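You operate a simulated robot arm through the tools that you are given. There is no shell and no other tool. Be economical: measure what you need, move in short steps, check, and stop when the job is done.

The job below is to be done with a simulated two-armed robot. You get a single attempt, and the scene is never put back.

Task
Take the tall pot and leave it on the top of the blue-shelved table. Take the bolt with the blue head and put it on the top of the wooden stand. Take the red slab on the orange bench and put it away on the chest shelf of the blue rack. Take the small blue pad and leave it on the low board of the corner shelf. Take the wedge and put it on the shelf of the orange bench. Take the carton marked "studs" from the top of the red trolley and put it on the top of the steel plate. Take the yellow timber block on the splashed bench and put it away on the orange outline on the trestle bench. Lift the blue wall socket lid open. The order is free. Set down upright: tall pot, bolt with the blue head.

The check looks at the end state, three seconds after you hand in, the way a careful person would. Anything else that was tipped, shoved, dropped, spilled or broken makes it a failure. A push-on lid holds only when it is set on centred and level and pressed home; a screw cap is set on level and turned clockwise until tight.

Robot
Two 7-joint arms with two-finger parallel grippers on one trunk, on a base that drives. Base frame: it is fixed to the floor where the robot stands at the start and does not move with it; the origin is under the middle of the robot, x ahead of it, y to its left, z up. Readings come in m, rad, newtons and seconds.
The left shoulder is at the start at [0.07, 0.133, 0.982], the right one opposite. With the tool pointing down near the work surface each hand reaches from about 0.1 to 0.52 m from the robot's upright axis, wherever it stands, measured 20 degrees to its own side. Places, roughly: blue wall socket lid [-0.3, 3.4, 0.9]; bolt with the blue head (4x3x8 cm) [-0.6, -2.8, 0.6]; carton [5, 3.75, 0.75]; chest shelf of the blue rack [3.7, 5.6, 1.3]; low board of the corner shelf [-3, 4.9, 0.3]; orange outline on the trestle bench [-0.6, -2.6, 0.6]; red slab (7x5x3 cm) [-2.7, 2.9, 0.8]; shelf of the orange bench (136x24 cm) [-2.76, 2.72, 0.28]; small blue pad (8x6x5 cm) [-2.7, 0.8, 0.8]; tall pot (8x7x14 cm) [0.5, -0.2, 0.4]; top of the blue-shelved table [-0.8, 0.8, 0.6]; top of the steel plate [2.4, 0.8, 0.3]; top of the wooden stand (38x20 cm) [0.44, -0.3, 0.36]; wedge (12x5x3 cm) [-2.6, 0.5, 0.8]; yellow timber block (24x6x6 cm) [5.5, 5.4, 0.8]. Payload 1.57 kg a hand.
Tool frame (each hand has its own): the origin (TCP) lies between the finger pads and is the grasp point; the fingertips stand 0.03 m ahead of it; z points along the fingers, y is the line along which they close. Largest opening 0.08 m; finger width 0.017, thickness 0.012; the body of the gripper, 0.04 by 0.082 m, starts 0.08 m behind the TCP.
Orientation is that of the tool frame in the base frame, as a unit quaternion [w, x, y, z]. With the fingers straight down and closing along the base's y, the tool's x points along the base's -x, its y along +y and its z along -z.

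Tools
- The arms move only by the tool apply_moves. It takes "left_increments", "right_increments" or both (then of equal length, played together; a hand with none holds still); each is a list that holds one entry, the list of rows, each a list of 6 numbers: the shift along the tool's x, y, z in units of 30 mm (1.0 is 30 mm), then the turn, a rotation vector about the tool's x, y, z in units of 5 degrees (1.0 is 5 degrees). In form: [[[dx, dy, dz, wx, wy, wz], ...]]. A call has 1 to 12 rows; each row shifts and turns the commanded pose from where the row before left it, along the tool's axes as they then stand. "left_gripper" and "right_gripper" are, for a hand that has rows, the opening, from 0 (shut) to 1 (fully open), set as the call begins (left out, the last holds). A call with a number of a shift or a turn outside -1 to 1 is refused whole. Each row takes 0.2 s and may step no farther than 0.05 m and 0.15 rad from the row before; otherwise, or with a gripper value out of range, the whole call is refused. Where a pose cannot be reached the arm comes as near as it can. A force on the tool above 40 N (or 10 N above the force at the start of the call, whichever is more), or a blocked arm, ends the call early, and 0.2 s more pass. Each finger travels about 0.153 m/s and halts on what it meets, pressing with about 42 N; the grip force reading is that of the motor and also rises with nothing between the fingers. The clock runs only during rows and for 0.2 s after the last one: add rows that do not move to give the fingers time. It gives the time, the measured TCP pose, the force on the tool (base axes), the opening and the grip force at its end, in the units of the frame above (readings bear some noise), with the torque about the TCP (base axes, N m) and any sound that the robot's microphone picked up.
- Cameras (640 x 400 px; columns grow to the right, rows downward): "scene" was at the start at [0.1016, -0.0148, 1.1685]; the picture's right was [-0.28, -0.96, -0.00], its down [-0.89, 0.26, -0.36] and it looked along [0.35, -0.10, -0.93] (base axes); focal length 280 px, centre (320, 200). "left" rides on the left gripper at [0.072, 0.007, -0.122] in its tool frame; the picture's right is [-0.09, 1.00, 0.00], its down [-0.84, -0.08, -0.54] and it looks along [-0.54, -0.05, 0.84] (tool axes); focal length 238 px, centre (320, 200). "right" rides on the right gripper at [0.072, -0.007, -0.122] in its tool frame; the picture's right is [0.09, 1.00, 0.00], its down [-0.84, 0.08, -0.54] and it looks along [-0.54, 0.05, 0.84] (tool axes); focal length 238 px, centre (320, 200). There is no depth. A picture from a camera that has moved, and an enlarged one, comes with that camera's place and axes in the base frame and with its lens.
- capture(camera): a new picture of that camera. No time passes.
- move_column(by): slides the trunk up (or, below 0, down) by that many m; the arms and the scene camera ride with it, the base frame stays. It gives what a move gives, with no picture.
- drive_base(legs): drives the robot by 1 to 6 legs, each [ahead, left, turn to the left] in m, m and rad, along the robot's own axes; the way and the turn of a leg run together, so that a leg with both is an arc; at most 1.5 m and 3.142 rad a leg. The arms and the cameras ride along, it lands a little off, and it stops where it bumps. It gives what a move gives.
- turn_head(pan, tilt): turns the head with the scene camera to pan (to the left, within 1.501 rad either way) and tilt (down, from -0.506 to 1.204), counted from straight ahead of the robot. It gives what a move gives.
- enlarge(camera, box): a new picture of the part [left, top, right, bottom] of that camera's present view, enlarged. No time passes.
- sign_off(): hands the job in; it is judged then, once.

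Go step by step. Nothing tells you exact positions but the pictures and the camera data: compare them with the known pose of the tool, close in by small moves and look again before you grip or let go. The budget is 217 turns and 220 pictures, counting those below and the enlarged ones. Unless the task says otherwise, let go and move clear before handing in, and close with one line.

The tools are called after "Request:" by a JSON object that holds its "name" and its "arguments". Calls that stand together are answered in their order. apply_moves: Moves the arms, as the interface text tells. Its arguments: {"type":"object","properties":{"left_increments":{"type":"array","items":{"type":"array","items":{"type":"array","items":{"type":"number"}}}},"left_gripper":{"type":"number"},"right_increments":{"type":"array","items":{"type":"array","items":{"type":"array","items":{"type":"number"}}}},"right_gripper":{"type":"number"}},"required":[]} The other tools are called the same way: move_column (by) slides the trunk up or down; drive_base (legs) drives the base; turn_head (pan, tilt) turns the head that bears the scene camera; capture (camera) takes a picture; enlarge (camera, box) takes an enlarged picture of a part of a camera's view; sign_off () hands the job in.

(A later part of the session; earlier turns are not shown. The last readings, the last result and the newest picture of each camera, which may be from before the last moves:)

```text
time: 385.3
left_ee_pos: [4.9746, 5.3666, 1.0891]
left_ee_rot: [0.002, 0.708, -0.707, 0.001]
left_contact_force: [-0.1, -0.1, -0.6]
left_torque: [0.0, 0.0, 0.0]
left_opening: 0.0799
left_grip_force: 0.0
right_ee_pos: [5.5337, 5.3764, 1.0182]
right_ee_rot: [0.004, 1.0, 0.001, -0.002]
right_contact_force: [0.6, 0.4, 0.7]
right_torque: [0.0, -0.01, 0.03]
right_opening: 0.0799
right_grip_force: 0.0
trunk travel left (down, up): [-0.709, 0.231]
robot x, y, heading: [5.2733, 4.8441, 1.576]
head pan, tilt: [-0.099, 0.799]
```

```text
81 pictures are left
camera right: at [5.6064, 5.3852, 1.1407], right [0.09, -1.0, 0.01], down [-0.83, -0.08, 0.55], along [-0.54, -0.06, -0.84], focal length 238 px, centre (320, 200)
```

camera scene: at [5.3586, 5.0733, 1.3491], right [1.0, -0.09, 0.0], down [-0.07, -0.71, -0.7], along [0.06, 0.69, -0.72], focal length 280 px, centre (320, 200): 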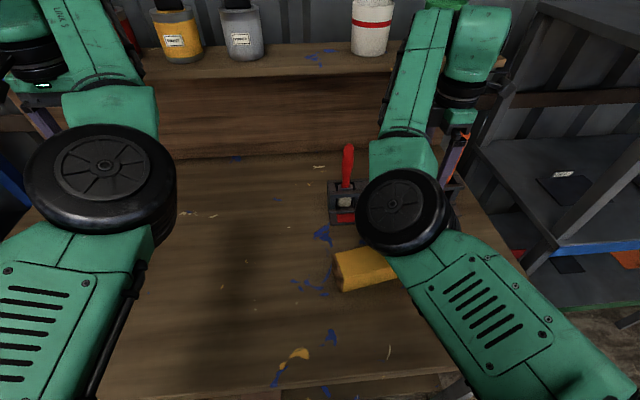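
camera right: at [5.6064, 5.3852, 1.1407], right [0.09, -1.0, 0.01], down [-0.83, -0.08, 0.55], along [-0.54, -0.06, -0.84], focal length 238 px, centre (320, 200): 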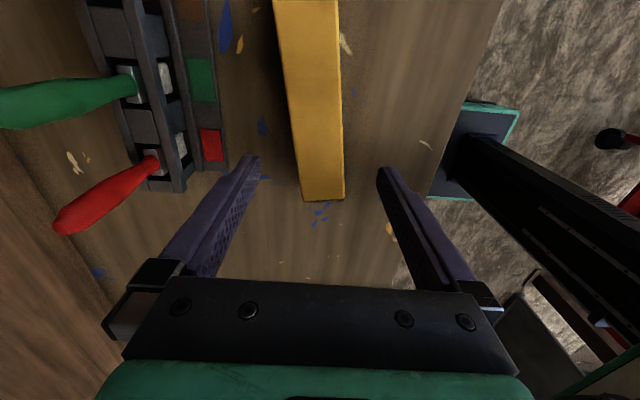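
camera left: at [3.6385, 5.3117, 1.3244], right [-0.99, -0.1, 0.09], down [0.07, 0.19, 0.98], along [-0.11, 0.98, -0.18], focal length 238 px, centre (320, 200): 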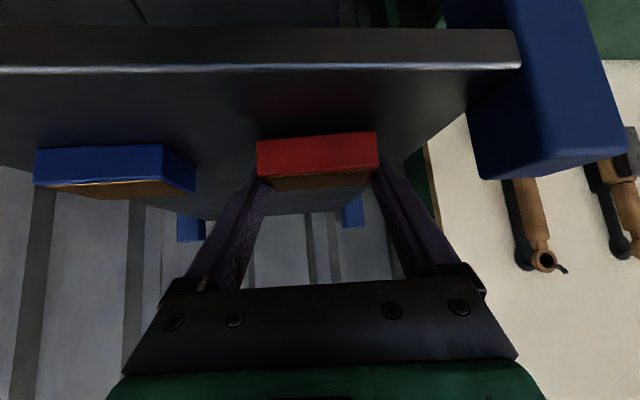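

The block is yawed about 10°. I twist the hand to match and descend partway, then check.

Request:
{"name": "apply_moves", "arguments": {"right_increments": [[[0, -0.1, 0, 0, 0, -1], [0, -0.1, 0, 0, 0, -1], [0, 0, 0.9, 0, 0, 0], [0, 0, 0.9, 0, 0, 0], [0, 0, 0.9, 0, 0, 0], [0, 0, 0.9, 0, 0, 0], [0, 0, 0.9, 0, 0, 0], [0, 0, 0, 0, 0, 0]]]}}

Request:
{"name": "capture", "arguments": {"camera": "right"}}

```text
time: 387.1
left_ee_pos: [4.9732, 5.3639, 1.0902]
left_ee_rot: [-0.001, -0.707, 0.707, 0.0]
left_contact_force: [0.4, -0.4, 0.0]
left_torque: [0.01, 0.05, 0.02]
left_opening: 0.0798
left_grip_force: 0.0
right_ee_pos: [5.531, 5.3809, 0.8843]
right_ee_rot: [0.002, 0.996, 0.088, -0.002]
right_contact_force: [-0.5, 0.6, -0.4]
right_torque: [-0.02, -0.01, -0.01]
right_opening: 0.0802
right_grip_force: 0.0
trunk travel left (down, up): [-0.709, 0.231]
robot x, y, heading: [5.2759, 4.8476, 1.578]
head pan, tilt: [-0.099, 0.799]
```

```text
80 pictures are left
camera right: at [5.6012, 5.4013, 1.0056], right [0.27, -0.96, 0.0], down [-0.81, -0.22, 0.55], along [-0.53, -0.15, -0.84], focal length 238 px, centre (320, 200)
```

right: 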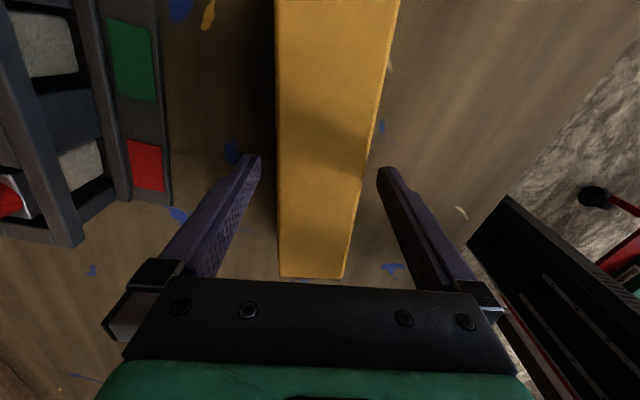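

Well aligned. I descend, close, and lift.

Request:
{"name": "apply_moves", "arguments": {"right_increments": [[[0, 0, 0.8, 0, 0, 0], [0, 0, 0.8, 0, 0, 0], [0, 0, 0.5, 0, 0, 0], [0, 0, 0, 0, 0, 0]]]}}

Request:
{"name": "apply_moves", "arguments": {"right_increments": [[[0, 0, 0, 0, 0, 0], [0, 0, 0, 0, 0, 0], [0, 0, 0, 0, 0, 0]]], "right_gripper": 0}}

Request:
{"name": "move_column", "arguments": {"by": 0.15}}

Request:
{"name": "capture", "arguments": {"camera": "right"}}

```text
time: 388.1
left_ee_pos: [4.9718, 5.3626, 1.0896]
left_ee_rot: [0.0, -0.707, 0.707, -0.002]
left_contact_force: [-0.6, 0.4, 0.5]
left_torque: [-0.01, -0.04, -0.01]
left_opening: 0.08
left_grip_force: 0.1
right_ee_pos: [5.5316, 5.3811, 0.8301]
right_ee_rot: [-0.006, 0.996, 0.088, 0.004]
right_contact_force: [-2.8, -2.6, 20.6]
right_torque: [-1.06, 0.1, -0.02]
right_opening: 0.08
right_grip_force: 0.1
trunk travel left (down, up): [-0.709, 0.231]
robot x, y, heading: [5.2773, 4.8448, 1.579]
head pan, tilt: [-0.099, 0.799]
stopped in row 4 (right hand): the force on the tool passed its limit at 44 N (the readings are from after the stop); the commanded pose is now the measured one
```

```text
time: 388.9
left_ee_pos: [4.9722, 5.3584, 1.0925]
left_ee_rot: [-0.002, 0.707, -0.707, 0.0]
left_contact_force: [0.3, 0.9, 0.8]
left_torque: [0.03, -0.01, 0.02]
left_opening: 0.0798
left_grip_force: 0.0
right_ee_pos: [5.5329, 5.38, 0.8305]
right_ee_rot: [-0.005, 0.996, 0.087, 0.004]
right_contact_force: [-1.5, -4.9, 27.1]
right_torque: [-1.26, 0.5, 0.3]
right_opening: 0.0598
right_grip_force: 41.7
trunk travel left (down, up): [-0.709, 0.231]
robot x, y, heading: [5.2745, 4.8429, 1.583]
head pan, tilt: [-0.099, 0.799]
```

```text
time: 390.7
left_ee_pos: [4.9747, 5.3658, 1.2397]
left_ee_rot: [0.003, 0.707, -0.707, 0.001]
left_contact_force: [0.1, -0.4, 0.3]
left_torque: [-0.01, 0.02, 0.0]
left_opening: 0.0801
left_grip_force: 0.0
right_ee_pos: [5.5343, 5.3832, 0.9753]
right_ee_rot: [-0.002, 0.996, 0.088, 0.002]
right_contact_force: [0.1, -0.4, -4.2]
right_torque: [0.02, -0.02, -0.01]
right_opening: 0.0599
right_grip_force: 42.2
trunk travel left (down, up): [-0.859, 0.081]
robot x, y, heading: [5.2734, 4.8458, 1.579]
head pan, tilt: [-0.099, 0.799]
```

```text
79 pictures are left
camera right: at [5.6036, 5.4029, 1.0982], right [0.26, -0.96, 0.0], down [-0.81, -0.22, 0.54], along [-0.52, -0.14, -0.84], focal length 238 px, centre (320, 200)
```

right: 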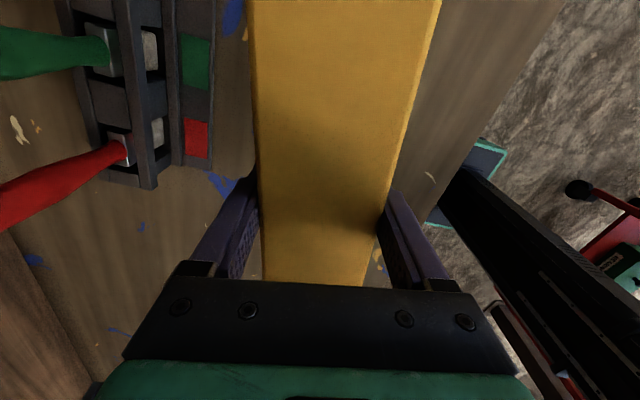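

Timber held. I back off, turn to face the red trolley to the south, and look for the carton.

Request:
{"name": "drive_base", "arguments": {"legs": [[-0.4, 0, 0], [0, 0, -1.6], [0, 0, -1.54]]}}

Request:
{"name": "turn_head", "arguments": {"pan": 0.0, "tilt": 0.8}}

Request:
{"name": "capture", "arguments": {"camera": "scene"}}

```text
time: 400.9
left_ee_pos: [5.5748, 3.9124, 1.2395]
left_ee_rot: [-0.001, 0.709, 0.705, 0.002]
left_contact_force: [0.2, 0.4, -0.1]
left_torque: [0.01, 0.01, 0.0]
left_opening: 0.0799
left_grip_force: 0.0
right_ee_pos: [5.0155, 3.8975, 0.9755]
right_ee_rot: [-0.002, -0.085, 0.996, -0.002]
right_contact_force: [-0.1, -0.1, -4.2]
right_torque: [0.01, -0.06, 0.01]
right_opening: 0.0597
right_grip_force: 42.3
trunk travel left (down, up): [-0.859, 0.081]
robot x, y, heading: [5.2738, 4.4394, -1.565]
head pan, tilt: [-0.099, 0.799]
```

```text
time: 401.5
left_ee_pos: [5.5749, 3.9129, 1.24]
left_ee_rot: [0.0, 0.709, 0.705, 0.002]
left_contact_force: [0.5, 0.1, -0.8]
left_torque: [0.01, 0.0, -0.01]
left_opening: 0.0799
left_grip_force: 0.0
right_ee_pos: [5.0156, 3.8977, 0.9759]
right_ee_rot: [-0.002, -0.084, 0.996, -0.002]
right_contact_force: [0.3, 0.2, -4.8]
right_torque: [0.01, -0.06, 0.04]
right_opening: 0.0598
right_grip_force: 42.2
trunk travel left (down, up): [-0.859, 0.081]
robot x, y, heading: [5.2785, 4.4328, -1.576]
head pan, tilt: [0.0, 0.799]
```

```text
78 pictures are left
camera scene: at [5.2759, 4.3053, 1.499], right [-1.0, 0.0, 0.0], down [0.0, 0.72, -0.7], along [0.0, -0.7, -0.72], focal length 280 px, centre (320, 200)
```

scene: 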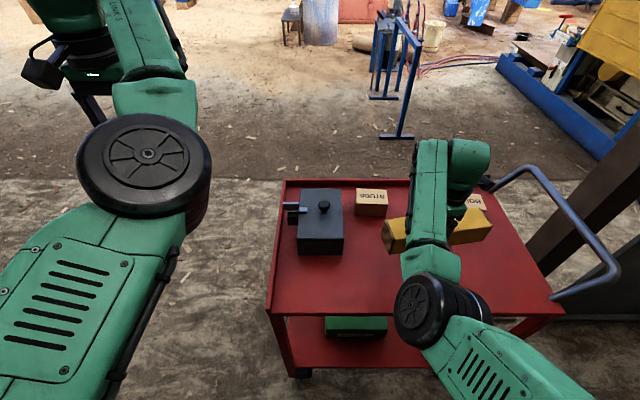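

I see two cartons; I enlarge to read the labels.

Request:
{"name": "enlarge", "arguments": {"camera": "scene", "box": [270, 160, 520, 300]}}

```text
2.56 times, centred on (395, 230) of scene
camera zoom: at [5.2759, 4.3053, 1.499], right [-1.0, 0.0, 0.0], down [0.0, 0.72, -0.7], along [0.0, -0.7, -0.72], focal length 717 px, centre (128, 123)
```

zoom: 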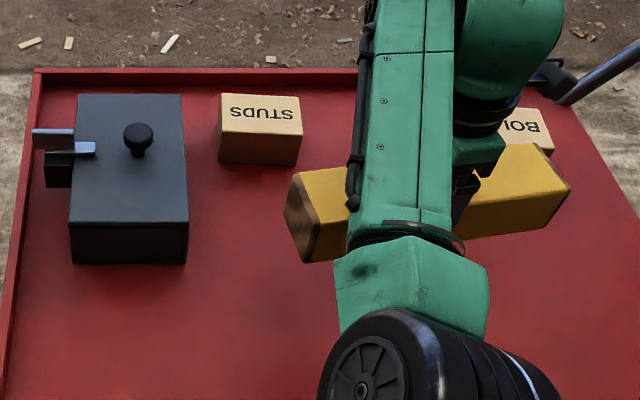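

The STUDS carton is near the trolley's south edge (≈[5.09, 3.57]), out of reach from here. I drive around the east side to the south of the trolley and face north.

Request:
{"name": "drive_base", "arguments": {"legs": [[0, 0.85, 0], [1.45, 0, 0], [0, -0.75, 0], [0, 0, 1.6], [0, 0, 1.54]]}}

Request:
{"name": "turn_head", "arguments": {"pan": 0.1, "tilt": 0.8}}

Request:
{"name": "capture", "arguments": {"camera": "scene"}}

```text
time: 424.3
left_ee_pos: [5.0985, 3.4962, 1.2406]
left_ee_rot: [-0.002, -0.698, 0.716, -0.001]
left_contact_force: [0.1, -0.1, -0.3]
left_torque: [0.02, 0.05, 0.02]
left_opening: 0.0799
left_grip_force: 0.0
right_ee_pos: [5.6598, 3.5006, 0.9764]
right_ee_rot: [-0.001, 0.997, 0.075, 0.0]
right_contact_force: [-0.7, 0.4, -3.9]
right_torque: [-0.03, 0.02, 0.0]
right_opening: 0.0597
right_grip_force: 42.3
trunk travel left (down, up): [-0.859, 0.081]
robot x, y, heading: [5.3836, 2.9657, 1.555]
head pan, tilt: [0.0, 0.799]
```

```text
time: 425.0
left_ee_pos: [5.0982, 3.4966, 1.2401]
left_ee_rot: [-0.002, -0.698, 0.716, -0.001]
left_contact_force: [-0.5, 1.8, -0.8]
left_torque: [-0.02, 0.04, 0.0]
left_opening: 0.08
left_grip_force: 0.1
right_ee_pos: [5.6593, 3.5003, 0.9745]
right_ee_rot: [-0.002, 0.997, 0.075, 0.001]
right_contact_force: [0.9, -0.1, -4.8]
right_torque: [0.0, 0.03, 0.01]
right_opening: 0.0599
right_grip_force: 42.3
trunk travel left (down, up): [-0.859, 0.081]
robot x, y, heading: [5.3853, 2.9638, 1.55]
head pan, tilt: [0.099, 0.799]
```

```text
76 pictures are left
camera scene: at [5.3776, 3.1004, 1.499], right [1.0, 0.08, 0.0], down [0.06, -0.72, -0.7], along [-0.06, 0.69, -0.72], focal length 280 px, centre (320, 200)
```

scene: 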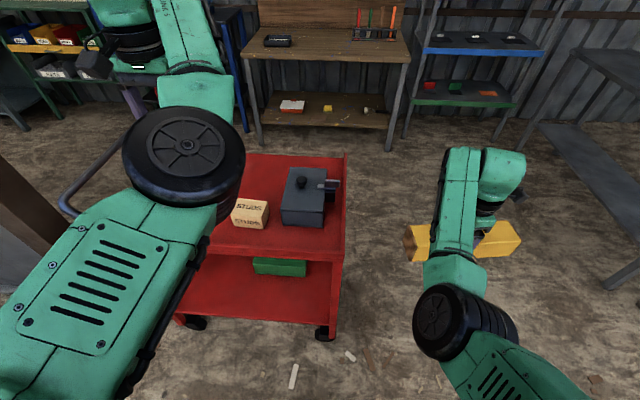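

Triangulation puts the STUDS carton top at ≈[5.108, 3.688, 0.84]. I yaw the left hand 90°, move closer and lower the trunk.

Request:
{"name": "apply_moves", "arguments": {"left_increments": [[[0, 0, 0, 0, 0, 1], [0, 0, 0, 0, 0, 1], [0, 0, 0, 0, 0, 1], [0, 0, 0, 0, 0, 1], [0, 0, 0, 0, 0, 1], [0, 0, 0, 0, 0, 1], [0, 0, 0, 0, 0, 1], [0, 0, 0, 0, 0, 1], [0, 0, 0, 0, 0, 1]]]}}

Request:
{"name": "apply_moves", "arguments": {"left_increments": [[[0, 0, 0, 0, 0, 1], [0, 0, 0, 0, 0, 1], [0, 0, 0, 0, 0, 1], [0, 0, 0, 0, 0, 1], [0, 0, 0, 0, 0, 1], [0, 0, 0, 0, 0, 1], [0, 0, 0, 0, 0, 1], [0, 0, 0, 0, 0, 1], [0, 0, 0, 0, 0, 1]]]}}

Request:
{"name": "drive_base", "arguments": {"legs": [[0.19, 0.0, 0.015]]}}

Request:
{"name": "move_column", "arguments": {"by": -0.2}}

Request:
{"name": "capture", "arguments": {"camera": "left"}}

```text
time: 427.0
left_ee_pos: [5.0984, 3.4959, 1.2397]
left_ee_rot: [-0.002, -0.37, 0.929, -0.001]
left_contact_force: [-1.1, -0.1, -0.1]
left_torque: [0.0, 0.0, -0.01]
left_opening: 0.0801
left_grip_force: 0.0
right_ee_pos: [5.6583, 3.5006, 0.9755]
right_ee_rot: [-0.002, 0.997, 0.075, 0.001]
right_contact_force: [-0.8, 0.0, -4.5]
right_torque: [-0.02, 0.04, 0.03]
right_opening: 0.0597
right_grip_force: 42.1
trunk travel left (down, up): [-0.859, 0.081]
robot x, y, heading: [5.3865, 2.9667, 1.552]
head pan, tilt: [0.099, 0.799]
```

```text
time: 429.0
left_ee_pos: [5.0993, 3.4965, 1.2409]
left_ee_rot: [-0.001, 0.014, 1.0, -0.001]
left_contact_force: [0.0, -0.2, 0.3]
left_torque: [-0.01, -0.02, 0.01]
left_opening: 0.0805
left_grip_force: 0.1
right_ee_pos: [5.6595, 3.499, 0.9756]
right_ee_rot: [-0.003, 0.997, 0.075, 0.001]
right_contact_force: [-0.3, -0.8, -3.7]
right_torque: [-0.03, 0.02, -0.02]
right_opening: 0.0596
right_grip_force: 42.5
trunk travel left (down, up): [-0.859, 0.081]
robot x, y, heading: [5.3863, 2.9691, 1.549]
head pan, tilt: [0.099, 0.799]
```

```text
time: 430.5
left_ee_pos: [5.0902, 3.6772, 1.2423]
left_ee_rot: [0.0, 0.003, 1.0, 0.0]
left_contact_force: [-0.3, -0.8, -0.4]
left_torque: [0.01, -0.01, 0.0]
left_opening: 0.0799
left_grip_force: 0.0
right_ee_pos: [5.6512, 3.6916, 0.9767]
right_ee_rot: [-0.003, 0.996, 0.084, 0.002]
right_contact_force: [-0.4, -0.5, -5.0]
right_torque: [0.03, 0.04, 0.0]
right_opening: 0.0597
right_grip_force: 42.1
trunk travel left (down, up): [-0.859, 0.081]
robot x, y, heading: [5.3893, 3.1575, 1.572]
head pan, tilt: [0.099, 0.799]
```

```text
time: 432.7
left_ee_pos: [5.0916, 3.6802, 1.0409]
left_ee_rot: [-0.001, 0.003, 1.0, -0.001]
left_contact_force: [1.2, 0.3, 1.0]
left_torque: [-0.02, -0.03, -0.01]
left_opening: 0.0803
left_grip_force: 0.0
right_ee_pos: [5.6498, 3.695, 0.7765]
right_ee_rot: [-0.002, 0.997, 0.083, 0.002]
right_contact_force: [-0.7, 0.3, -5.0]
right_torque: [-0.01, 0.02, 0.03]
right_opening: 0.0597
right_grip_force: 41.8
trunk travel left (down, up): [-0.659, 0.281]
robot x, y, heading: [5.3879, 3.1584, 1.569]
head pan, tilt: [0.099, 0.799]
```

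```text
75 pictures are left
camera left: at [5.0185, 3.6878, 1.1627], right [0.1, 0.99, 0.0], down [0.84, -0.08, 0.54], along [0.54, -0.06, -0.84], focal length 238 px, centre (320, 200)
```

left: 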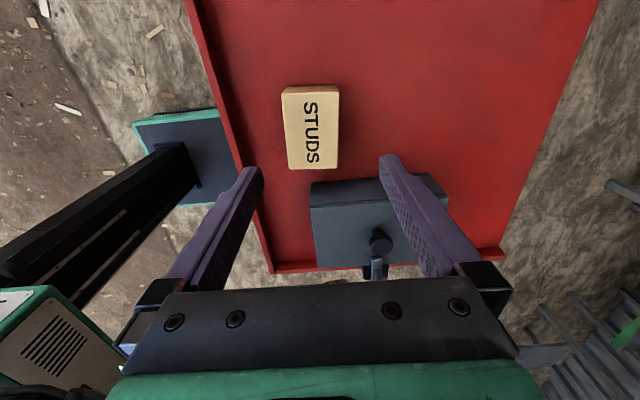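

Carton: centre ≈[5.113, 3.666], 7 cm across y, yaw ≈ -4°. I align and descend partway.

Request:
{"name": "apply_moves", "arguments": {"left_increments": [[[-0.35, -0.23, 0, 0, 0, 0.45], [-0.35, -0.23, 0, 0, 0, 0.42], [0, 0, 0.9, 0, 0, 0], [0, 0, 0.9, 0, 0, 0], [0, 0, 0.9, 0, 0, 0], [0, 0, 0.9, 0, 0, 0], [0, 0, 0.9, 0, 0, 0], [0, 0, 0, 0, 0, 0]]]}}

Request:
{"name": "capture", "arguments": {"camera": "left"}}

```text
time: 434.5
left_ee_pos: [5.0981, 3.665, 0.9061]
left_ee_rot: [-0.001, 0.042, 0.999, -0.002]
left_contact_force: [0.0, 1.0, 0.5]
left_torque: [-0.01, -0.01, -0.02]
left_opening: 0.0801
left_grip_force: 0.2
left hand out of reach, approached as far as the arm can: row 2
right_ee_pos: [5.6511, 3.6948, 0.7745]
right_ee_rot: [-0.002, 0.997, 0.084, 0.002]
right_contact_force: [-0.6, -1.2, -4.5]
right_torque: [0.0, 0.02, 0.03]
right_opening: 0.0596
right_grip_force: 42.1
trunk travel left (down, up): [-0.659, 0.281]
robot x, y, heading: [5.3863, 3.1567, 1.569]
head pan, tilt: [0.099, 0.799]
```

```text
74 pictures are left
camera left: at [5.0272, 3.6776, 1.0274], right [0.18, 0.98, 0.0], down [0.83, -0.15, 0.54], along [0.53, -0.1, -0.84], focal length 238 px, centre (320, 200)
```

left: 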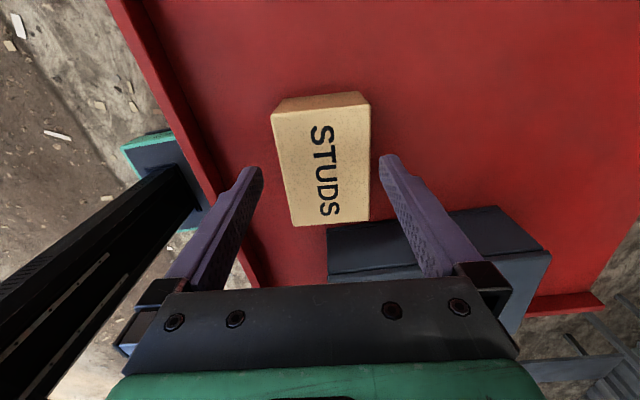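

Aligned. I descend 8 cm, close and lift.

Request:
{"name": "apply_moves", "arguments": {"left_increments": [[[0, 0, 0.8, 0, 0, 0], [0, 0, 0.8, 0, 0, 0], [0, 0, 0.6, 0, 0, 0], [0, 0, 0.3, 0, 0, 0], [0, 0, 0, 0, 0, 0]]]}}

Request:
{"name": "capture", "arguments": {"camera": "left"}}

```text
time: 435.7
left_ee_pos: [5.0979, 3.6642, 0.831]
left_ee_rot: [-0.001, 0.042, 0.999, -0.002]
left_contact_force: [-0.4, -1.0, 0.4]
left_torque: [0.01, 0.0, -0.02]
left_opening: 0.0798
left_grip_force: 0.0
right_ee_pos: [5.6503, 3.6942, 0.7762]
right_ee_rot: [-0.002, 0.997, 0.083, 0.001]
right_contact_force: [0.4, 0.4, -3.9]
right_torque: [0.0, 0.03, -0.01]
right_opening: 0.06
right_grip_force: 42.2
trunk travel left (down, up): [-0.659, 0.281]
robot x, y, heading: [5.3883, 3.1564, 1.572]
head pan, tilt: [0.099, 0.799]
```

```text
73 pictures are left
camera left: at [5.0268, 3.6769, 0.9522], right [0.17, 0.98, 0.0], down [0.83, -0.15, 0.54], along [0.53, -0.1, -0.84], focal length 238 px, centre (320, 200)
```

left: 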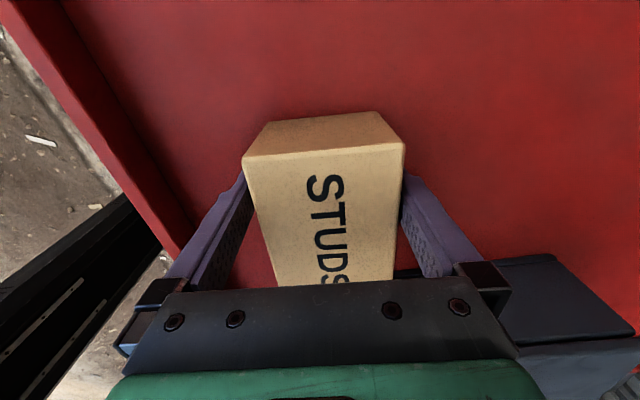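

Fingers straddle the carton. Close and lift.

Request:
{"name": "apply_moves", "arguments": {"left_increments": [[[0, 0, 0, 0, 0, 0], [0, 0, 0, 0, 0, 0], [0, 0, 0, 0, 0, 0]]], "left_gripper": 0}}

Request:
{"name": "move_column", "arguments": {"by": 0.15}}

Request:
{"name": "drive_base", "arguments": {"legs": [[-0.5, 0, 0]]}}

Request:
{"name": "capture", "arguments": {"camera": "left"}}

Request:
{"name": "turn_head", "arguments": {"pan": 1.2, "tilt": 0.35}}

Request:
{"name": "capture", "arguments": {"camera": "scene"}}

```text
time: 436.5
left_ee_pos: [5.0974, 3.6638, 0.83]
left_ee_rot: [-0.001, 0.042, 0.999, -0.002]
left_contact_force: [0.1, 0.6, 0.2]
left_torque: [0.21, 0.25, 0.02]
left_opening: 0.0697
left_grip_force: 42.0
right_ee_pos: [5.6505, 3.6947, 0.7751]
right_ee_rot: [-0.003, 0.996, 0.084, 0.002]
right_contact_force: [-0.5, -0.6, -4.5]
right_torque: [-0.01, 0.03, 0.0]
right_opening: 0.0598
right_grip_force: 41.9
trunk travel left (down, up): [-0.659, 0.281]
robot x, y, heading: [5.3852, 3.1547, 1.573]
head pan, tilt: [0.099, 0.799]
```

```text
time: 438.3
left_ee_pos: [5.0975, 3.6659, 0.9801]
left_ee_rot: [0.001, 0.041, 0.999, -0.001]
left_contact_force: [-0.1, 0.3, -4.6]
left_torque: [-0.03, 0.06, -0.04]
left_opening: 0.0699
left_grip_force: 42.3
right_ee_pos: [5.6504, 3.6938, 0.9249]
right_ee_rot: [-0.001, 0.997, 0.084, 0.002]
right_contact_force: [-0.3, -0.3, -4.3]
right_torque: [-0.03, 0.05, -0.05]
right_opening: 0.0597
right_grip_force: 42.5
trunk travel left (down, up): [-0.809, 0.131]
robot x, y, heading: [5.3878, 3.1577, 1.572]
head pan, tilt: [0.099, 0.799]
```

```text
time: 441.2
left_ee_pos: [5.0975, 3.1647, 0.9804]
left_ee_rot: [0.0, 0.04, 0.999, -0.002]
left_contact_force: [-0.4, -0.2, -5.6]
left_torque: [0.03, 0.03, 0.0]
left_opening: 0.07
left_grip_force: 42.0
right_ee_pos: [5.6482, 3.1977, 0.9242]
right_ee_rot: [-0.001, 0.996, 0.085, 0.001]
right_contact_force: [-0.9, -0.2, -5.1]
right_torque: [0.0, 0.0, 0.03]
right_opening: 0.0597
right_grip_force: 41.7
trunk travel left (down, up): [-0.809, 0.131]
robot x, y, heading: [5.3869, 2.655, 1.575]
head pan, tilt: [0.099, 0.799]
```

```text
72 pictures are left
camera left: at [5.0258, 3.1774, 1.1011], right [0.17, 0.99, -0.01], down [0.83, -0.14, 0.54], along [0.53, -0.1, -0.84], focal length 238 px, centre (320, 200)
```

left: 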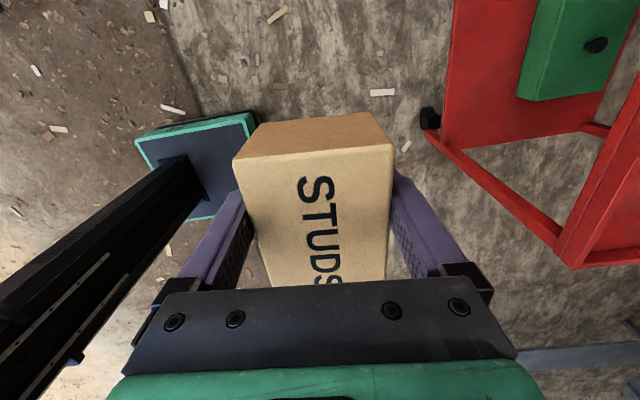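

```text
time: 442.5
left_ee_pos: [5.097, 3.1636, 0.9788]
left_ee_rot: [0.0, 0.04, 0.999, -0.002]
left_contact_force: [-0.5, -0.3, -5.4]
left_torque: [0.03, 0.08, -0.02]
left_opening: 0.0695
left_grip_force: 42.0
right_ee_pos: [5.6489, 3.1956, 0.9249]
right_ee_rot: [-0.001, 0.996, 0.085, 0.002]
right_contact_force: [0.1, -0.1, -5.1]
right_torque: [-0.02, 0.03, 0.01]
right_opening: 0.0598
right_grip_force: 42.3
trunk travel left (down, up): [-0.809, 0.131]
robot x, y, heading: [5.3913, 2.6582, 1.582]
head pan, tilt: [1.201, 0.351]
```

```text
71 pictures are left
camera scene: at [5.2985, 2.7435, 1.4886], right [0.36, 0.93, 0.0], down [0.32, -0.12, -0.94], along [-0.88, 0.34, -0.34], focal length 280 px, centre (320, 200)
```

scene: 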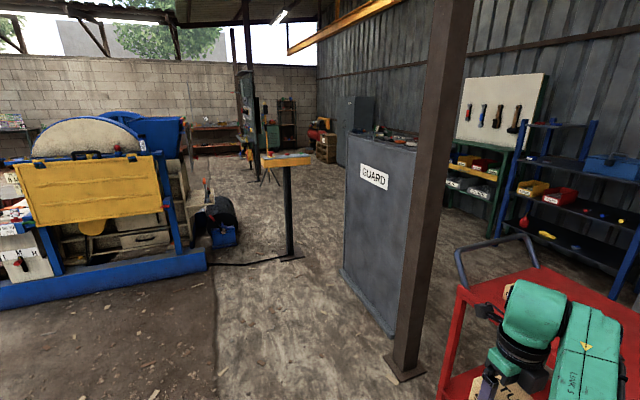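

Carton held. The steel plate is best reached from the east side (hoses lie south/west). I drive to a staging point facing west and look.

Request:
{"name": "drive_base", "arguments": {"legs": [[0, 0, 1.56], [1.3, 0, 0], [0, 1.45, 0]]}}

Request:
{"name": "turn_head", "arguments": {"pan": 0.1, "tilt": 0.55}}

Request:
{"name": "capture", "arguments": {"camera": "scene"}}

```text
time: 459.6
left_ee_pos: [3.4947, 1.0025, 0.9801]
left_ee_rot: [0.001, -0.657, 0.754, -0.001]
left_contact_force: [-0.1, -0.6, -5.0]
left_torque: [-0.08, 0.0, -0.03]
left_opening: 0.0699
left_grip_force: 42.2
right_ee_pos: [3.4936, 1.5548, 0.9254]
right_ee_rot: [-0.003, 0.665, 0.747, -0.001]
right_contact_force: [1.3, 0.1, -4.1]
right_torque: [-0.03, 0.01, 0.01]
right_opening: 0.06
right_grip_force: 41.9
trunk travel left (down, up): [-0.809, 0.131]
robot x, y, heading: [4.0187, 1.2636, 3.09]
head pan, tilt: [1.201, 0.351]
```

```text
time: 460.9
left_ee_pos: [3.4934, 1.0017, 0.9802]
left_ee_rot: [0.001, -0.657, 0.754, -0.002]
left_contact_force: [0.1, 0.7, -4.5]
left_torque: [-0.06, 0.02, -0.01]
left_opening: 0.0697
left_grip_force: 41.8
right_ee_pos: [3.4932, 1.555, 0.9237]
right_ee_rot: [-0.002, 0.666, 0.746, 0.001]
right_contact_force: [-0.4, 0.1, -3.9]
right_torque: [-0.03, -0.02, 0.03]
right_opening: 0.0598
right_grip_force: 41.4
trunk travel left (down, up): [-0.809, 0.131]
robot x, y, heading: [4.0179, 1.2624, 3.083]
head pan, tilt: [0.099, 0.55]
```

```text
70 pictures are left
camera scene: at [3.8726, 1.2624, 1.4703], right [-0.05, 1.0, 0.0], down [0.52, 0.03, -0.85], along [-0.85, -0.04, -0.52], focal length 280 px, centre (320, 200)
```

scene: 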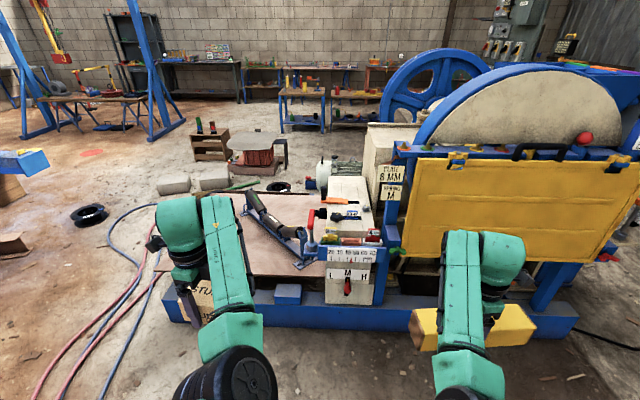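

The plate's free part is its southeast quarter (≈[2.63, 0.5]). The right hand with the timber would come near the control column, so I first retract the right arm.

Request:
{"name": "apply_moves", "arguments": {"right_increments": [[[0.2, 0.9, -0.2, 0, 0, 0], [0.2, 0.9, -0.2, 0, 0, 0], [0.2, 0.9, -0.2, 0, 0, 0], [0.2, 0.9, -0.2, 0, 0, 0], [0.2, 0.9, -0.2, 0, 0, 0], [0.2, 0.9, -0.2, 0, 0, 0], [0.2, 0.9, -0.2, 0, 0, 0], [0.2, 0.9, -0.2, 0, 0, 0]]]}}

Request:
{"name": "turn_head", "arguments": {"pan": 0.35, "tilt": 0.6}}

Request:
{"name": "capture", "arguments": {"camera": "scene"}}

```text
time: 462.7
left_ee_pos: [3.495, 1.0023, 0.9809]
left_ee_rot: [0.001, -0.657, 0.754, -0.002]
left_contact_force: [-0.8, -0.4, -4.0]
left_torque: [-0.1, 0.05, -0.02]
left_opening: 0.0698
left_grip_force: 42.0
right_ee_pos: [3.6976, 1.6583, 0.9655]
right_ee_rot: [-0.01, 0.672, 0.74, 0.011]
right_contact_force: [-0.4, 0.5, -4.0]
right_torque: [-0.06, 0.02, 0.0]
right_opening: 0.0599
right_grip_force: 41.6
right hand out of reach, approached as far as the arm can: row 6, 7, 8
trunk travel left (down, up): [-0.809, 0.131]
robot x, y, heading: [4.0155, 1.2624, 3.087]
head pan, tilt: [0.099, 0.55]
```

```text
time: 463.5
left_ee_pos: [3.4942, 1.002, 0.9798]
left_ee_rot: [0.001, -0.657, 0.754, -0.002]
left_contact_force: [-0.7, 0.2, -4.9]
left_torque: [-0.07, 0.0, 0.01]
left_opening: 0.0697
left_grip_force: 42.3
right_ee_pos: [3.6962, 1.657, 0.9661]
right_ee_rot: [-0.01, 0.673, 0.74, 0.007]
right_contact_force: [0.6, -0.5, -4.9]
right_torque: [-0.02, -0.01, 0.0]
right_opening: 0.0598
right_grip_force: 42.5
trunk travel left (down, up): [-0.809, 0.131]
robot x, y, heading: [4.0173, 1.2653, 3.088]
head pan, tilt: [0.351, 0.6]
```

```text
69 pictures are left
camera scene: at [3.8781, 1.241, 1.4658], right [-0.29, 0.96, 0.0], down [0.54, 0.17, -0.82], along [-0.79, -0.24, -0.57], focal length 280 px, centre (320, 200)
```

scene: 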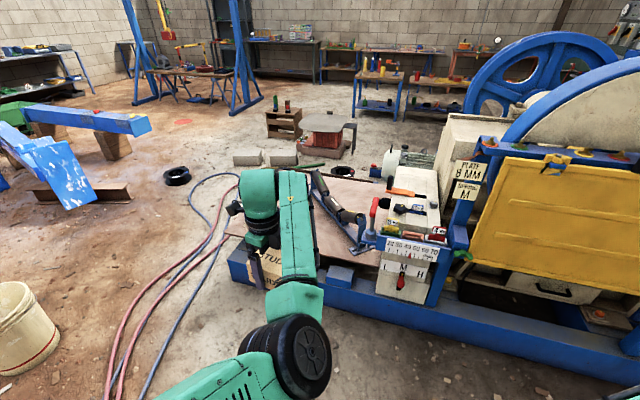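

Good. I raise the timber 10 cm, square up, and stage at y≈0.72 with the trunk lowered.

Request:
{"name": "apply_moves", "arguments": {"right_increments": [[[0, 0, -0.85, 0, 0, 0], [0, 0, -0.85, 0, 0, 0], [0, 0, -0.85, 0, 0, 0], [0, 0, -0.85, 0, 0, 0]]]}}

Request:
{"name": "drive_base", "arguments": {"legs": [[0, 0, 0.054], [0.45, 0.545, 0]]}}

Request:
{"name": "move_column", "arguments": {"by": -0.4}}

Request:
{"name": "turn_head", "arguments": {"pan": 0.1, "tilt": 0.7}}

Request:
{"name": "capture", "arguments": {"camera": "scene"}}

```text
time: 464.5
left_ee_pos: [3.4946, 1.002, 0.9811]
left_ee_rot: [0.001, -0.657, 0.753, -0.001]
left_contact_force: [0.0, 0.0, -5.1]
left_torque: [-0.05, 0.04, -0.01]
left_opening: 0.0697
left_grip_force: 41.4
right_ee_pos: [3.6872, 1.6588, 1.0624]
right_ee_rot: [-0.002, 0.665, 0.747, 0.001]
right_contact_force: [0.2, -0.4, -3.0]
right_torque: [-0.03, 0.01, 0.02]
right_opening: 0.0597
right_grip_force: 41.6
right hand out of reach, approached as far as the arm can: row 1, 2
trunk travel left (down, up): [-0.809, 0.131]
robot x, y, heading: [4.0179, 1.2662, 3.09]
head pan, tilt: [0.351, 0.6]
```

```text
time: 468.8
left_ee_pos: [3.0584, 0.4228, 0.9809]
left_ee_rot: [0.0, -0.679, 0.734, -0.002]
left_contact_force: [0.5, -0.6, -5.8]
left_torque: [-0.05, -0.02, -0.01]
left_opening: 0.0698
left_grip_force: 42.3
right_ee_pos: [3.2141, 1.0914, 1.0615]
right_ee_rot: [-0.002, 0.643, 0.766, -0.001]
right_contact_force: [0.1, 0.1, -5.4]
right_torque: [-0.05, -0.04, 0.01]
right_opening: 0.0595
right_grip_force: 41.7
trunk travel left (down, up): [-0.809, 0.131]
robot x, y, heading: [3.5645, 0.7117, -3.134]
head pan, tilt: [0.351, 0.6]
```

```text
time: 472.6
left_ee_pos: [3.0596, 0.4229, 0.5805]
left_ee_rot: [0.001, -0.679, 0.734, -0.001]
left_contact_force: [0.1, -0.1, -3.8]
left_torque: [-0.1, -0.01, -0.03]
left_opening: 0.0697
left_grip_force: 41.7
right_ee_pos: [3.2128, 1.0905, 0.6608]
right_ee_rot: [-0.003, 0.644, 0.765, 0.001]
right_contact_force: [-0.2, 0.9, -4.6]
right_torque: [-0.04, 0.02, -0.03]
right_opening: 0.0597
right_grip_force: 41.7
trunk travel left (down, up): [-0.409, 0.531]
robot x, y, heading: [3.5626, 0.7101, -3.134]
head pan, tilt: [0.351, 0.6]
```

```text
time: 473.4
left_ee_pos: [3.058, 0.4228, 0.5806]
left_ee_rot: [0.001, -0.679, 0.734, -0.002]
left_contact_force: [-0.5, 0.4, -5.1]
left_torque: [-0.04, 0.01, -0.02]
left_opening: 0.07
left_grip_force: 42.3
right_ee_pos: [3.2144, 1.0894, 0.6613]
right_ee_rot: [-0.002, 0.644, 0.765, -0.001]
right_contact_force: [-0.2, 0.3, -4.1]
right_torque: [-0.04, -0.04, 0.0]
right_opening: 0.0597
right_grip_force: 42.0
trunk travel left (down, up): [-0.409, 0.531]
robot x, y, heading: [3.5603, 0.7103, -3.133]
head pan, tilt: [0.099, 0.7]
```

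```text
68 pictures are left
camera scene: at [3.4259, 0.7055, 1.0572], right [-0.11, 0.99, 0.0], down [0.64, 0.07, -0.76], along [-0.76, -0.08, -0.64], focal length 280 px, centre (320, 200)
```

scene: 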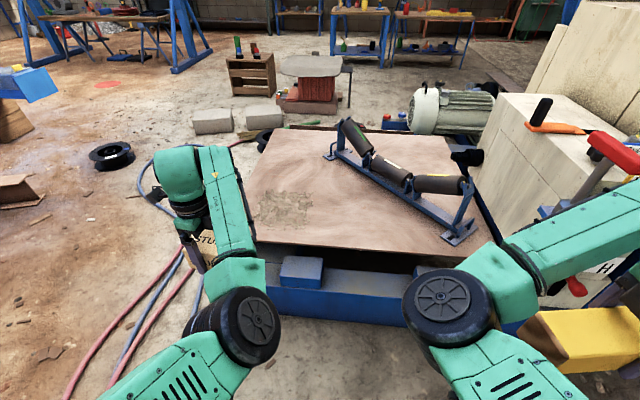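

The plate's southeast corner area is free (rollers lie diagonally further north). Target ≈[2.66, 0.44]. I drive in 0.40 m.

Request:
{"name": "drive_base", "arguments": {"legs": [[0.25, -0.015, 0], [0.15, 0, 0]]}}

Request:
{"name": "capture", "arguments": {"camera": "left"}}

Request:
{"name": "capture", "arguments": {"camera": "scene"}}

```text
time: 475.1
left_ee_pos: [2.8395, 0.4348, 0.5809]
left_ee_rot: [0.002, -0.679, 0.734, -0.001]
left_contact_force: [-0.2, -0.6, -5.2]
left_torque: [-0.05, 0.01, 0.0]
left_opening: 0.0696
left_grip_force: 42.1
right_ee_pos: [3.0025, 1.1019, 0.6618]
right_ee_rot: [0.005, 0.654, 0.757, 0.001]
right_contact_force: [7.2, -2.6, -3.9]
right_torque: [0.13, 0.17, -0.66]
right_opening: 0.0712
right_grip_force: 42.5
trunk travel left (down, up): [-0.409, 0.531]
robot x, y, heading: [3.344, 0.7296, -3.132]
head pan, tilt: [0.099, 0.7]
stopped in leg 1: the force on the tool passed its limit at 49 N (the readings are from after the stop); the commanded pose is now the measured one
```

```text
67 pictures are left
camera left: at [2.8272, 0.363, 0.7014], right [-0.99, 0.17, 0.0], down [0.14, 0.83, 0.54], along [0.1, 0.53, -0.84], focal length 238 px, centre (320, 200)
```

left: 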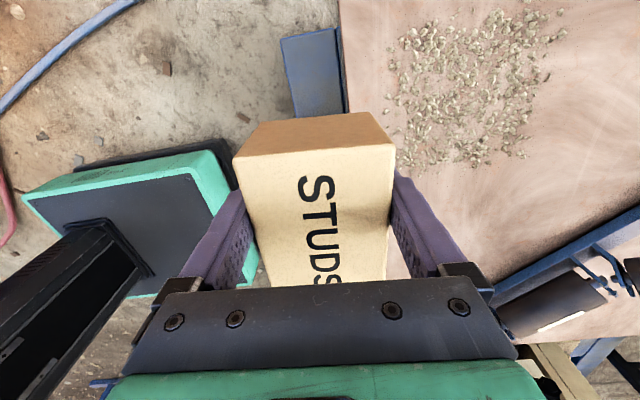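

```text
66 pictures are left
camera scene: at [3.2085, 0.7167, 1.0573], right [-0.1, 0.99, 0.0], down [0.64, 0.07, -0.76], along [-0.76, -0.08, -0.64], focal length 280 px, centre (320, 200)
```

scene: 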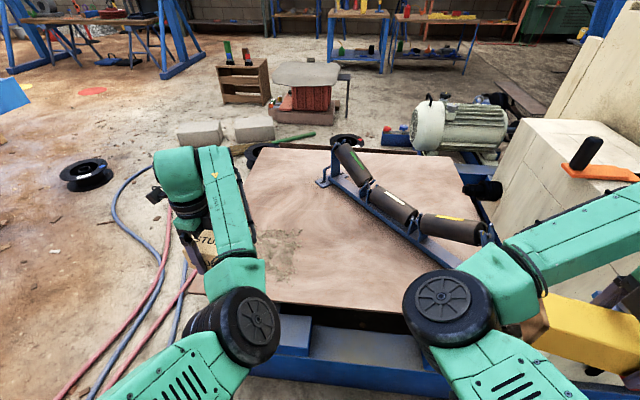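

The timber's far end bumped the control column. I back off and inspect the column and the grip.

Request:
{"name": "drive_base", "arguments": {"legs": [[-0.15, 0, 0]]}}

Request:
{"name": "capture", "arguments": {"camera": "right"}}

Request:
{"name": "turn_head", "arguments": {"pan": -0.45, "tilt": 0.5}}

Request:
{"name": "capture", "arguments": {"camera": "scene"}}

```text
time: 476.5
left_ee_pos: [2.9909, 0.4351, 0.5802]
left_ee_rot: [0.002, -0.679, 0.734, -0.001]
left_contact_force: [-0.5, 0.5, -4.2]
left_torque: [-0.08, 0.03, -0.03]
left_opening: 0.0699
left_grip_force: 41.6
right_ee_pos: [3.1507, 1.104, 0.661]
right_ee_rot: [0.004, 0.652, 0.758, 0.001]
right_contact_force: [0.7, -0.3, -3.6]
right_torque: [-0.08, 0.03, -0.01]
right_opening: 0.0619
right_grip_force: 42.3
trunk travel left (down, up): [-0.409, 0.531]
robot x, y, heading: [3.4936, 0.729, -3.138]
head pan, tilt: [0.099, 0.7]
```

```text
65 pictures are left
camera right: at [3.1336, 1.1744, 0.7832], right [0.97, 0.24, 0.01], down [0.2, -0.81, 0.55], along [0.14, -0.53, -0.84], focal length 238 px, centre (320, 200)
```

right: 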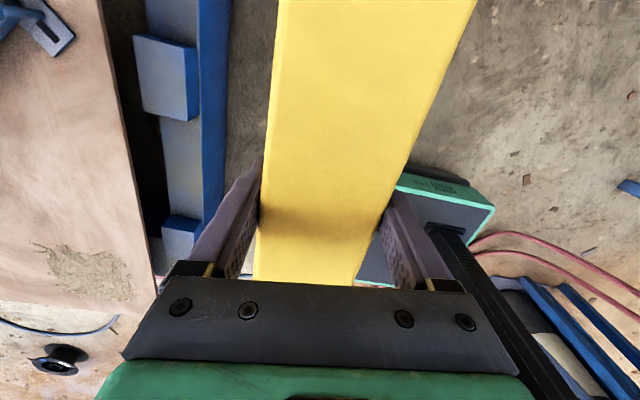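

```text
time: 477.5
left_ee_pos: [2.991, 0.4358, 0.5805]
left_ee_rot: [0.002, -0.679, 0.735, -0.001]
left_contact_force: [0.7, 0.6, -5.1]
left_torque: [-0.05, 0.01, 0.03]
left_opening: 0.0699
left_grip_force: 42.4
right_ee_pos: [3.1505, 1.103, 0.6606]
right_ee_rot: [0.005, 0.652, 0.758, 0.002]
right_contact_force: [-0.5, -0.7, -4.0]
right_torque: [-0.03, 0.01, -0.02]
right_opening: 0.062
right_grip_force: 42.1
trunk travel left (down, up): [-0.409, 0.531]
robot x, y, heading: [3.4988, 0.7278, -3.14]
head pan, tilt: [-0.45, 0.499]
```

```text
64 pictures are left
camera scene: at [3.3607, 0.7661, 1.0749], right [0.43, 0.9, 0.0], down [0.43, -0.21, -0.88], along [-0.79, 0.38, -0.48], focal length 280 px, centre (320, 200)
```

scene: 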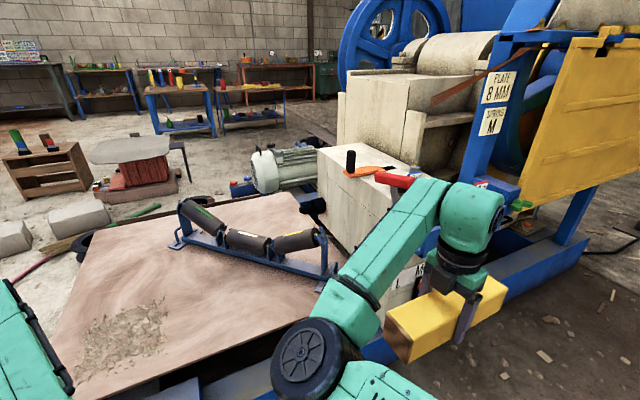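

The timber is still held (twisted slightly), the column stands. I turn the timber parallel to my forward axis so it clears the column, then retry.

Request:
{"name": "apply_moves", "arguments": {"right_increments": [[[0, 0, 0, 0, 0, 1], [0, 0, 0, 0, 0, 1], [0, 0, 0, 0, 0, 1], [0, 0, 0, 0, 0, 1], [0, 0, 0, 0, 0, 1], [0, 0, 0, 0, 0, 1], [0, 0, 0, 0, 0, 1], [0, 0, 0, 0, 0, 1], [0, 0, 0, 0, 0, 1], [0, 0, 0, 0, 0, 1]]]}}

Request:
{"name": "apply_moves", "arguments": {"right_increments": [[[0, 0, 0, 0, 0, 1], [0, 0, 0, 0, 0, 1], [0, 0, 0, 0, 0, 1], [0, 0, 0, 0, 0, 1], [0, 0, 0, 0, 0, 1], [0, 0, 0, 0, 0, 1], [0, 0, 0, 0, 0, 1], [0, 0, 0, 0, 0, 0.5]]]}}

Request:
{"name": "capture", "arguments": {"camera": "scene"}}

```text
time: 479.7
left_ee_pos: [2.9907, 0.4356, 0.5797]
left_ee_rot: [0.002, -0.678, 0.735, -0.002]
left_contact_force: [0.7, 0.6, -4.8]
left_torque: [-0.07, -0.01, 0.01]
left_opening: 0.0697
left_grip_force: 42.7
right_ee_pos: [3.1515, 1.1031, 0.6602]
right_ee_rot: [0.003, 0.912, 0.411, 0.003]
right_contact_force: [-0.1, -0.4, -4.4]
right_torque: [-0.06, 0.05, 0.0]
right_opening: 0.0621
right_grip_force: 41.8
trunk travel left (down, up): [-0.409, 0.531]
robot x, y, heading: [3.4937, 0.7263, -3.134]
head pan, tilt: [-0.45, 0.499]
```

```text
time: 481.5
left_ee_pos: [2.9906, 0.4347, 0.5784]
left_ee_rot: [0.001, -0.678, 0.735, -0.002]
left_contact_force: [0.6, 0.9, -5.6]
left_torque: [-0.06, -0.01, -0.01]
left_opening: 0.0699
left_grip_force: 42.2
right_ee_pos: [3.1514, 1.104, 0.6616]
right_ee_rot: [-0.002, 0.995, 0.096, 0.003]
right_contact_force: [0.9, 0.4, -5.2]
right_torque: [-0.02, 0.06, -0.03]
right_opening: 0.0617
right_grip_force: 41.6
trunk travel left (down, up): [-0.409, 0.531]
robot x, y, heading: [3.494, 0.7259, -3.133]
head pan, tilt: [-0.45, 0.499]
```

```text
63 pictures are left
camera scene: at [3.3608, 0.7661, 1.0749], right [0.43, 0.9, 0.0], down [0.43, -0.21, -0.88], along [-0.79, 0.38, -0.48], focal length 280 px, centre (320, 200)
```

scene: 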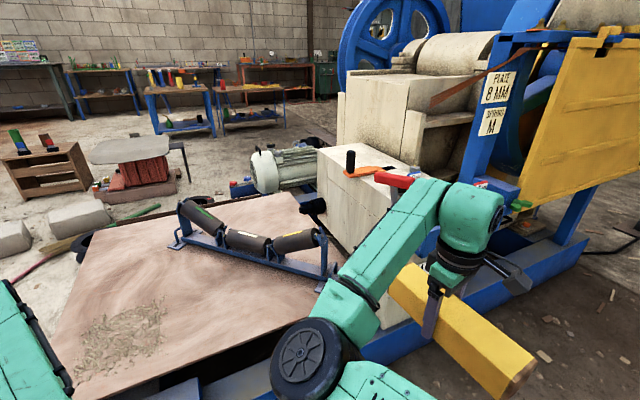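

Timber now points forward. I drive in 0.33 m.

Request:
{"name": "drive_base", "arguments": {"legs": [[0.33, 0, -0.005]]}}

Request:
{"name": "move_column", "arguments": {"by": -0.11}}

Request:
{"name": "capture", "arguments": {"camera": "left"}}

Request:
{"name": "turn_head", "arguments": {"pan": 0.0, "tilt": 0.8}}

Request:
{"name": "capture", "arguments": {"camera": "scene"}}

```text
time: 483.7
left_ee_pos: [2.6505, 0.438, 0.5786]
left_ee_rot: [0.004, -0.676, 0.737, -0.001]
left_contact_force: [0.5, 0.0, -4.8]
left_torque: [-0.08, 0.01, 0.0]
left_opening: 0.0698
left_grip_force: 42.1
right_ee_pos: [2.8175, 1.1053, 0.6616]
right_ee_rot: [-0.001, 0.996, 0.093, 0.003]
right_contact_force: [-2.4, -11.0, -5.0]
right_torque: [-0.33, 0.16, -1.16]
right_opening: 0.0619
right_grip_force: 42.5
trunk travel left (down, up): [-0.409, 0.531]
robot x, y, heading: [3.1595, 0.7216, 3.138]
head pan, tilt: [-0.45, 0.499]
```

```text
time: 485.1
left_ee_pos: [2.6536, 0.4392, 0.4706]
left_ee_rot: [0.001, -0.676, 0.737, -0.002]
left_contact_force: [0.1, -0.4, -5.4]
left_torque: [-0.08, -0.01, -0.01]
left_opening: 0.0698
left_grip_force: 41.8
right_ee_pos: [2.818, 1.1061, 0.5513]
right_ee_rot: [-0.002, 0.996, 0.093, 0.003]
right_contact_force: [0.5, 0.8, -4.7]
right_torque: [-0.01, 0.05, -0.02]
right_opening: 0.0617
right_grip_force: 41.5
trunk travel left (down, up): [-0.299, 0.641]
robot x, y, heading: [3.1585, 0.7248, 3.139]
head pan, tilt: [-0.45, 0.499]
```

```text
62 pictures are left
camera left: at [2.6389, 0.3679, 0.5917], right [-0.98, 0.18, 0.0], down [0.15, 0.83, 0.54], along [0.1, 0.53, -0.84], focal length 238 px, centre (320, 200)
```

left: 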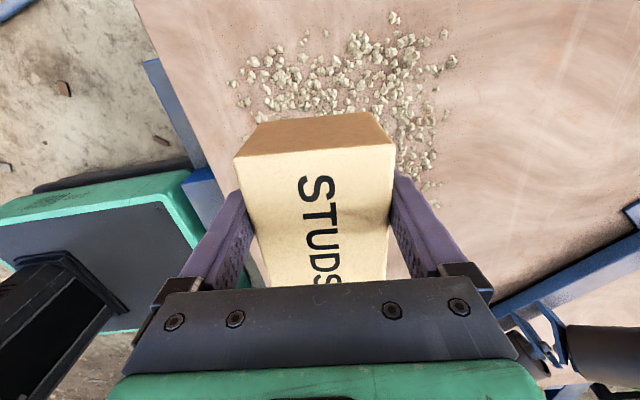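

```text
time: 486.0
left_ee_pos: [2.6536, 0.439, 0.4687]
left_ee_rot: [0.002, -0.676, 0.737, -0.001]
left_contact_force: [0.2, 0.0, -5.5]
left_torque: [-0.06, 0.01, -0.01]
left_opening: 0.07
left_grip_force: 42.4
right_ee_pos: [2.8171, 1.1061, 0.5506]
right_ee_rot: [-0.001, 0.996, 0.094, 0.004]
right_contact_force: [0.4, -0.6, -4.4]
right_torque: [0.04, 0.06, 0.01]
right_opening: 0.0617
right_grip_force: 42.6
trunk travel left (down, up): [-0.299, 0.641]
robot x, y, heading: [3.1615, 0.7227, 3.144]
head pan, tilt: [0.0, 0.799]
```

```text
61 pictures are left
camera scene: at [3.0264, 0.7272, 0.939], right [0.0, 1.0, 0.0], down [0.72, 0.0, -0.7], along [-0.7, 0.0, -0.72], focal length 280 px, centre (320, 200)
```

scene: 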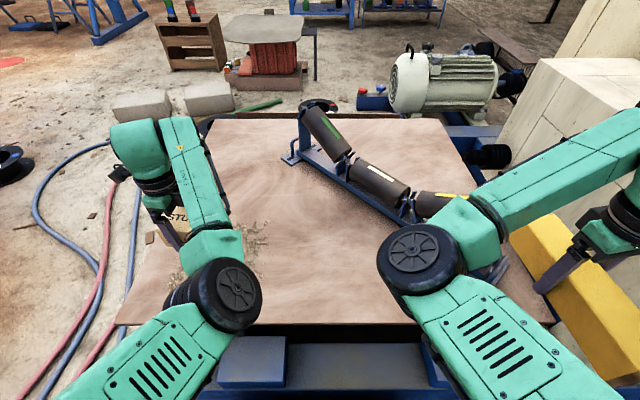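

There is a patch of chips under the carton; I prefer the clean area to its north, so I try moving the left arm inward.

Request:
{"name": "apply_moves", "arguments": {"left_increments": [[[-0.8, 0, 0, 0, 0, 0], [-0.8, 0, 0, 0, 0, 0], [-0.8, 0, 0, 0, 0, 0], [-0.8, 0, 0, 0, 0, 0], [-0.8, 0, 0, 0, 0, 0], [-0.8, 0, 0, 0, 0, 0], [-0.8, 0, 0, 0, 0, 0]]]}}

Request:
{"name": "capture", "arguments": {"camera": "left"}}

```text
time: 487.8
left_ee_pos: [2.6415, 0.5691, 0.4615]
left_ee_rot: [-0.019, -0.693, 0.721, -0.008]
left_contact_force: [-0.2, 0.1, -4.8]
left_torque: [-0.05, -0.01, 0.01]
left_opening: 0.0698
left_grip_force: 41.6
left hand out of reach, approached as far as the arm can: row 4, 5, 6, 7
right_ee_pos: [2.8166, 1.1062, 0.5515]
right_ee_rot: [-0.001, 0.996, 0.093, 0.004]
right_contact_force: [0.0, -0.1, -5.1]
right_torque: [0.0, 0.03, -0.02]
right_opening: 0.0618
right_grip_force: 42.0
trunk travel left (down, up): [-0.299, 0.641]
robot x, y, heading: [3.1595, 0.7248, 3.145]
head pan, tilt: [0.0, 0.799]
stopped in row 7 (left hand): the arm was blocked; the commanded pose is now the measured one
```

```text
60 pictures are left
camera left: at [2.6334, 0.5025, 0.5851], right [-0.99, 0.13, 0.01], down [0.12, 0.85, 0.51], along [0.06, 0.5, -0.86], focal length 238 px, centre (320, 200)
```

left: 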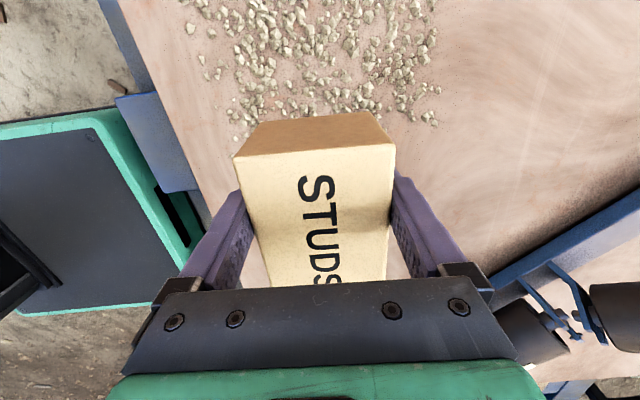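

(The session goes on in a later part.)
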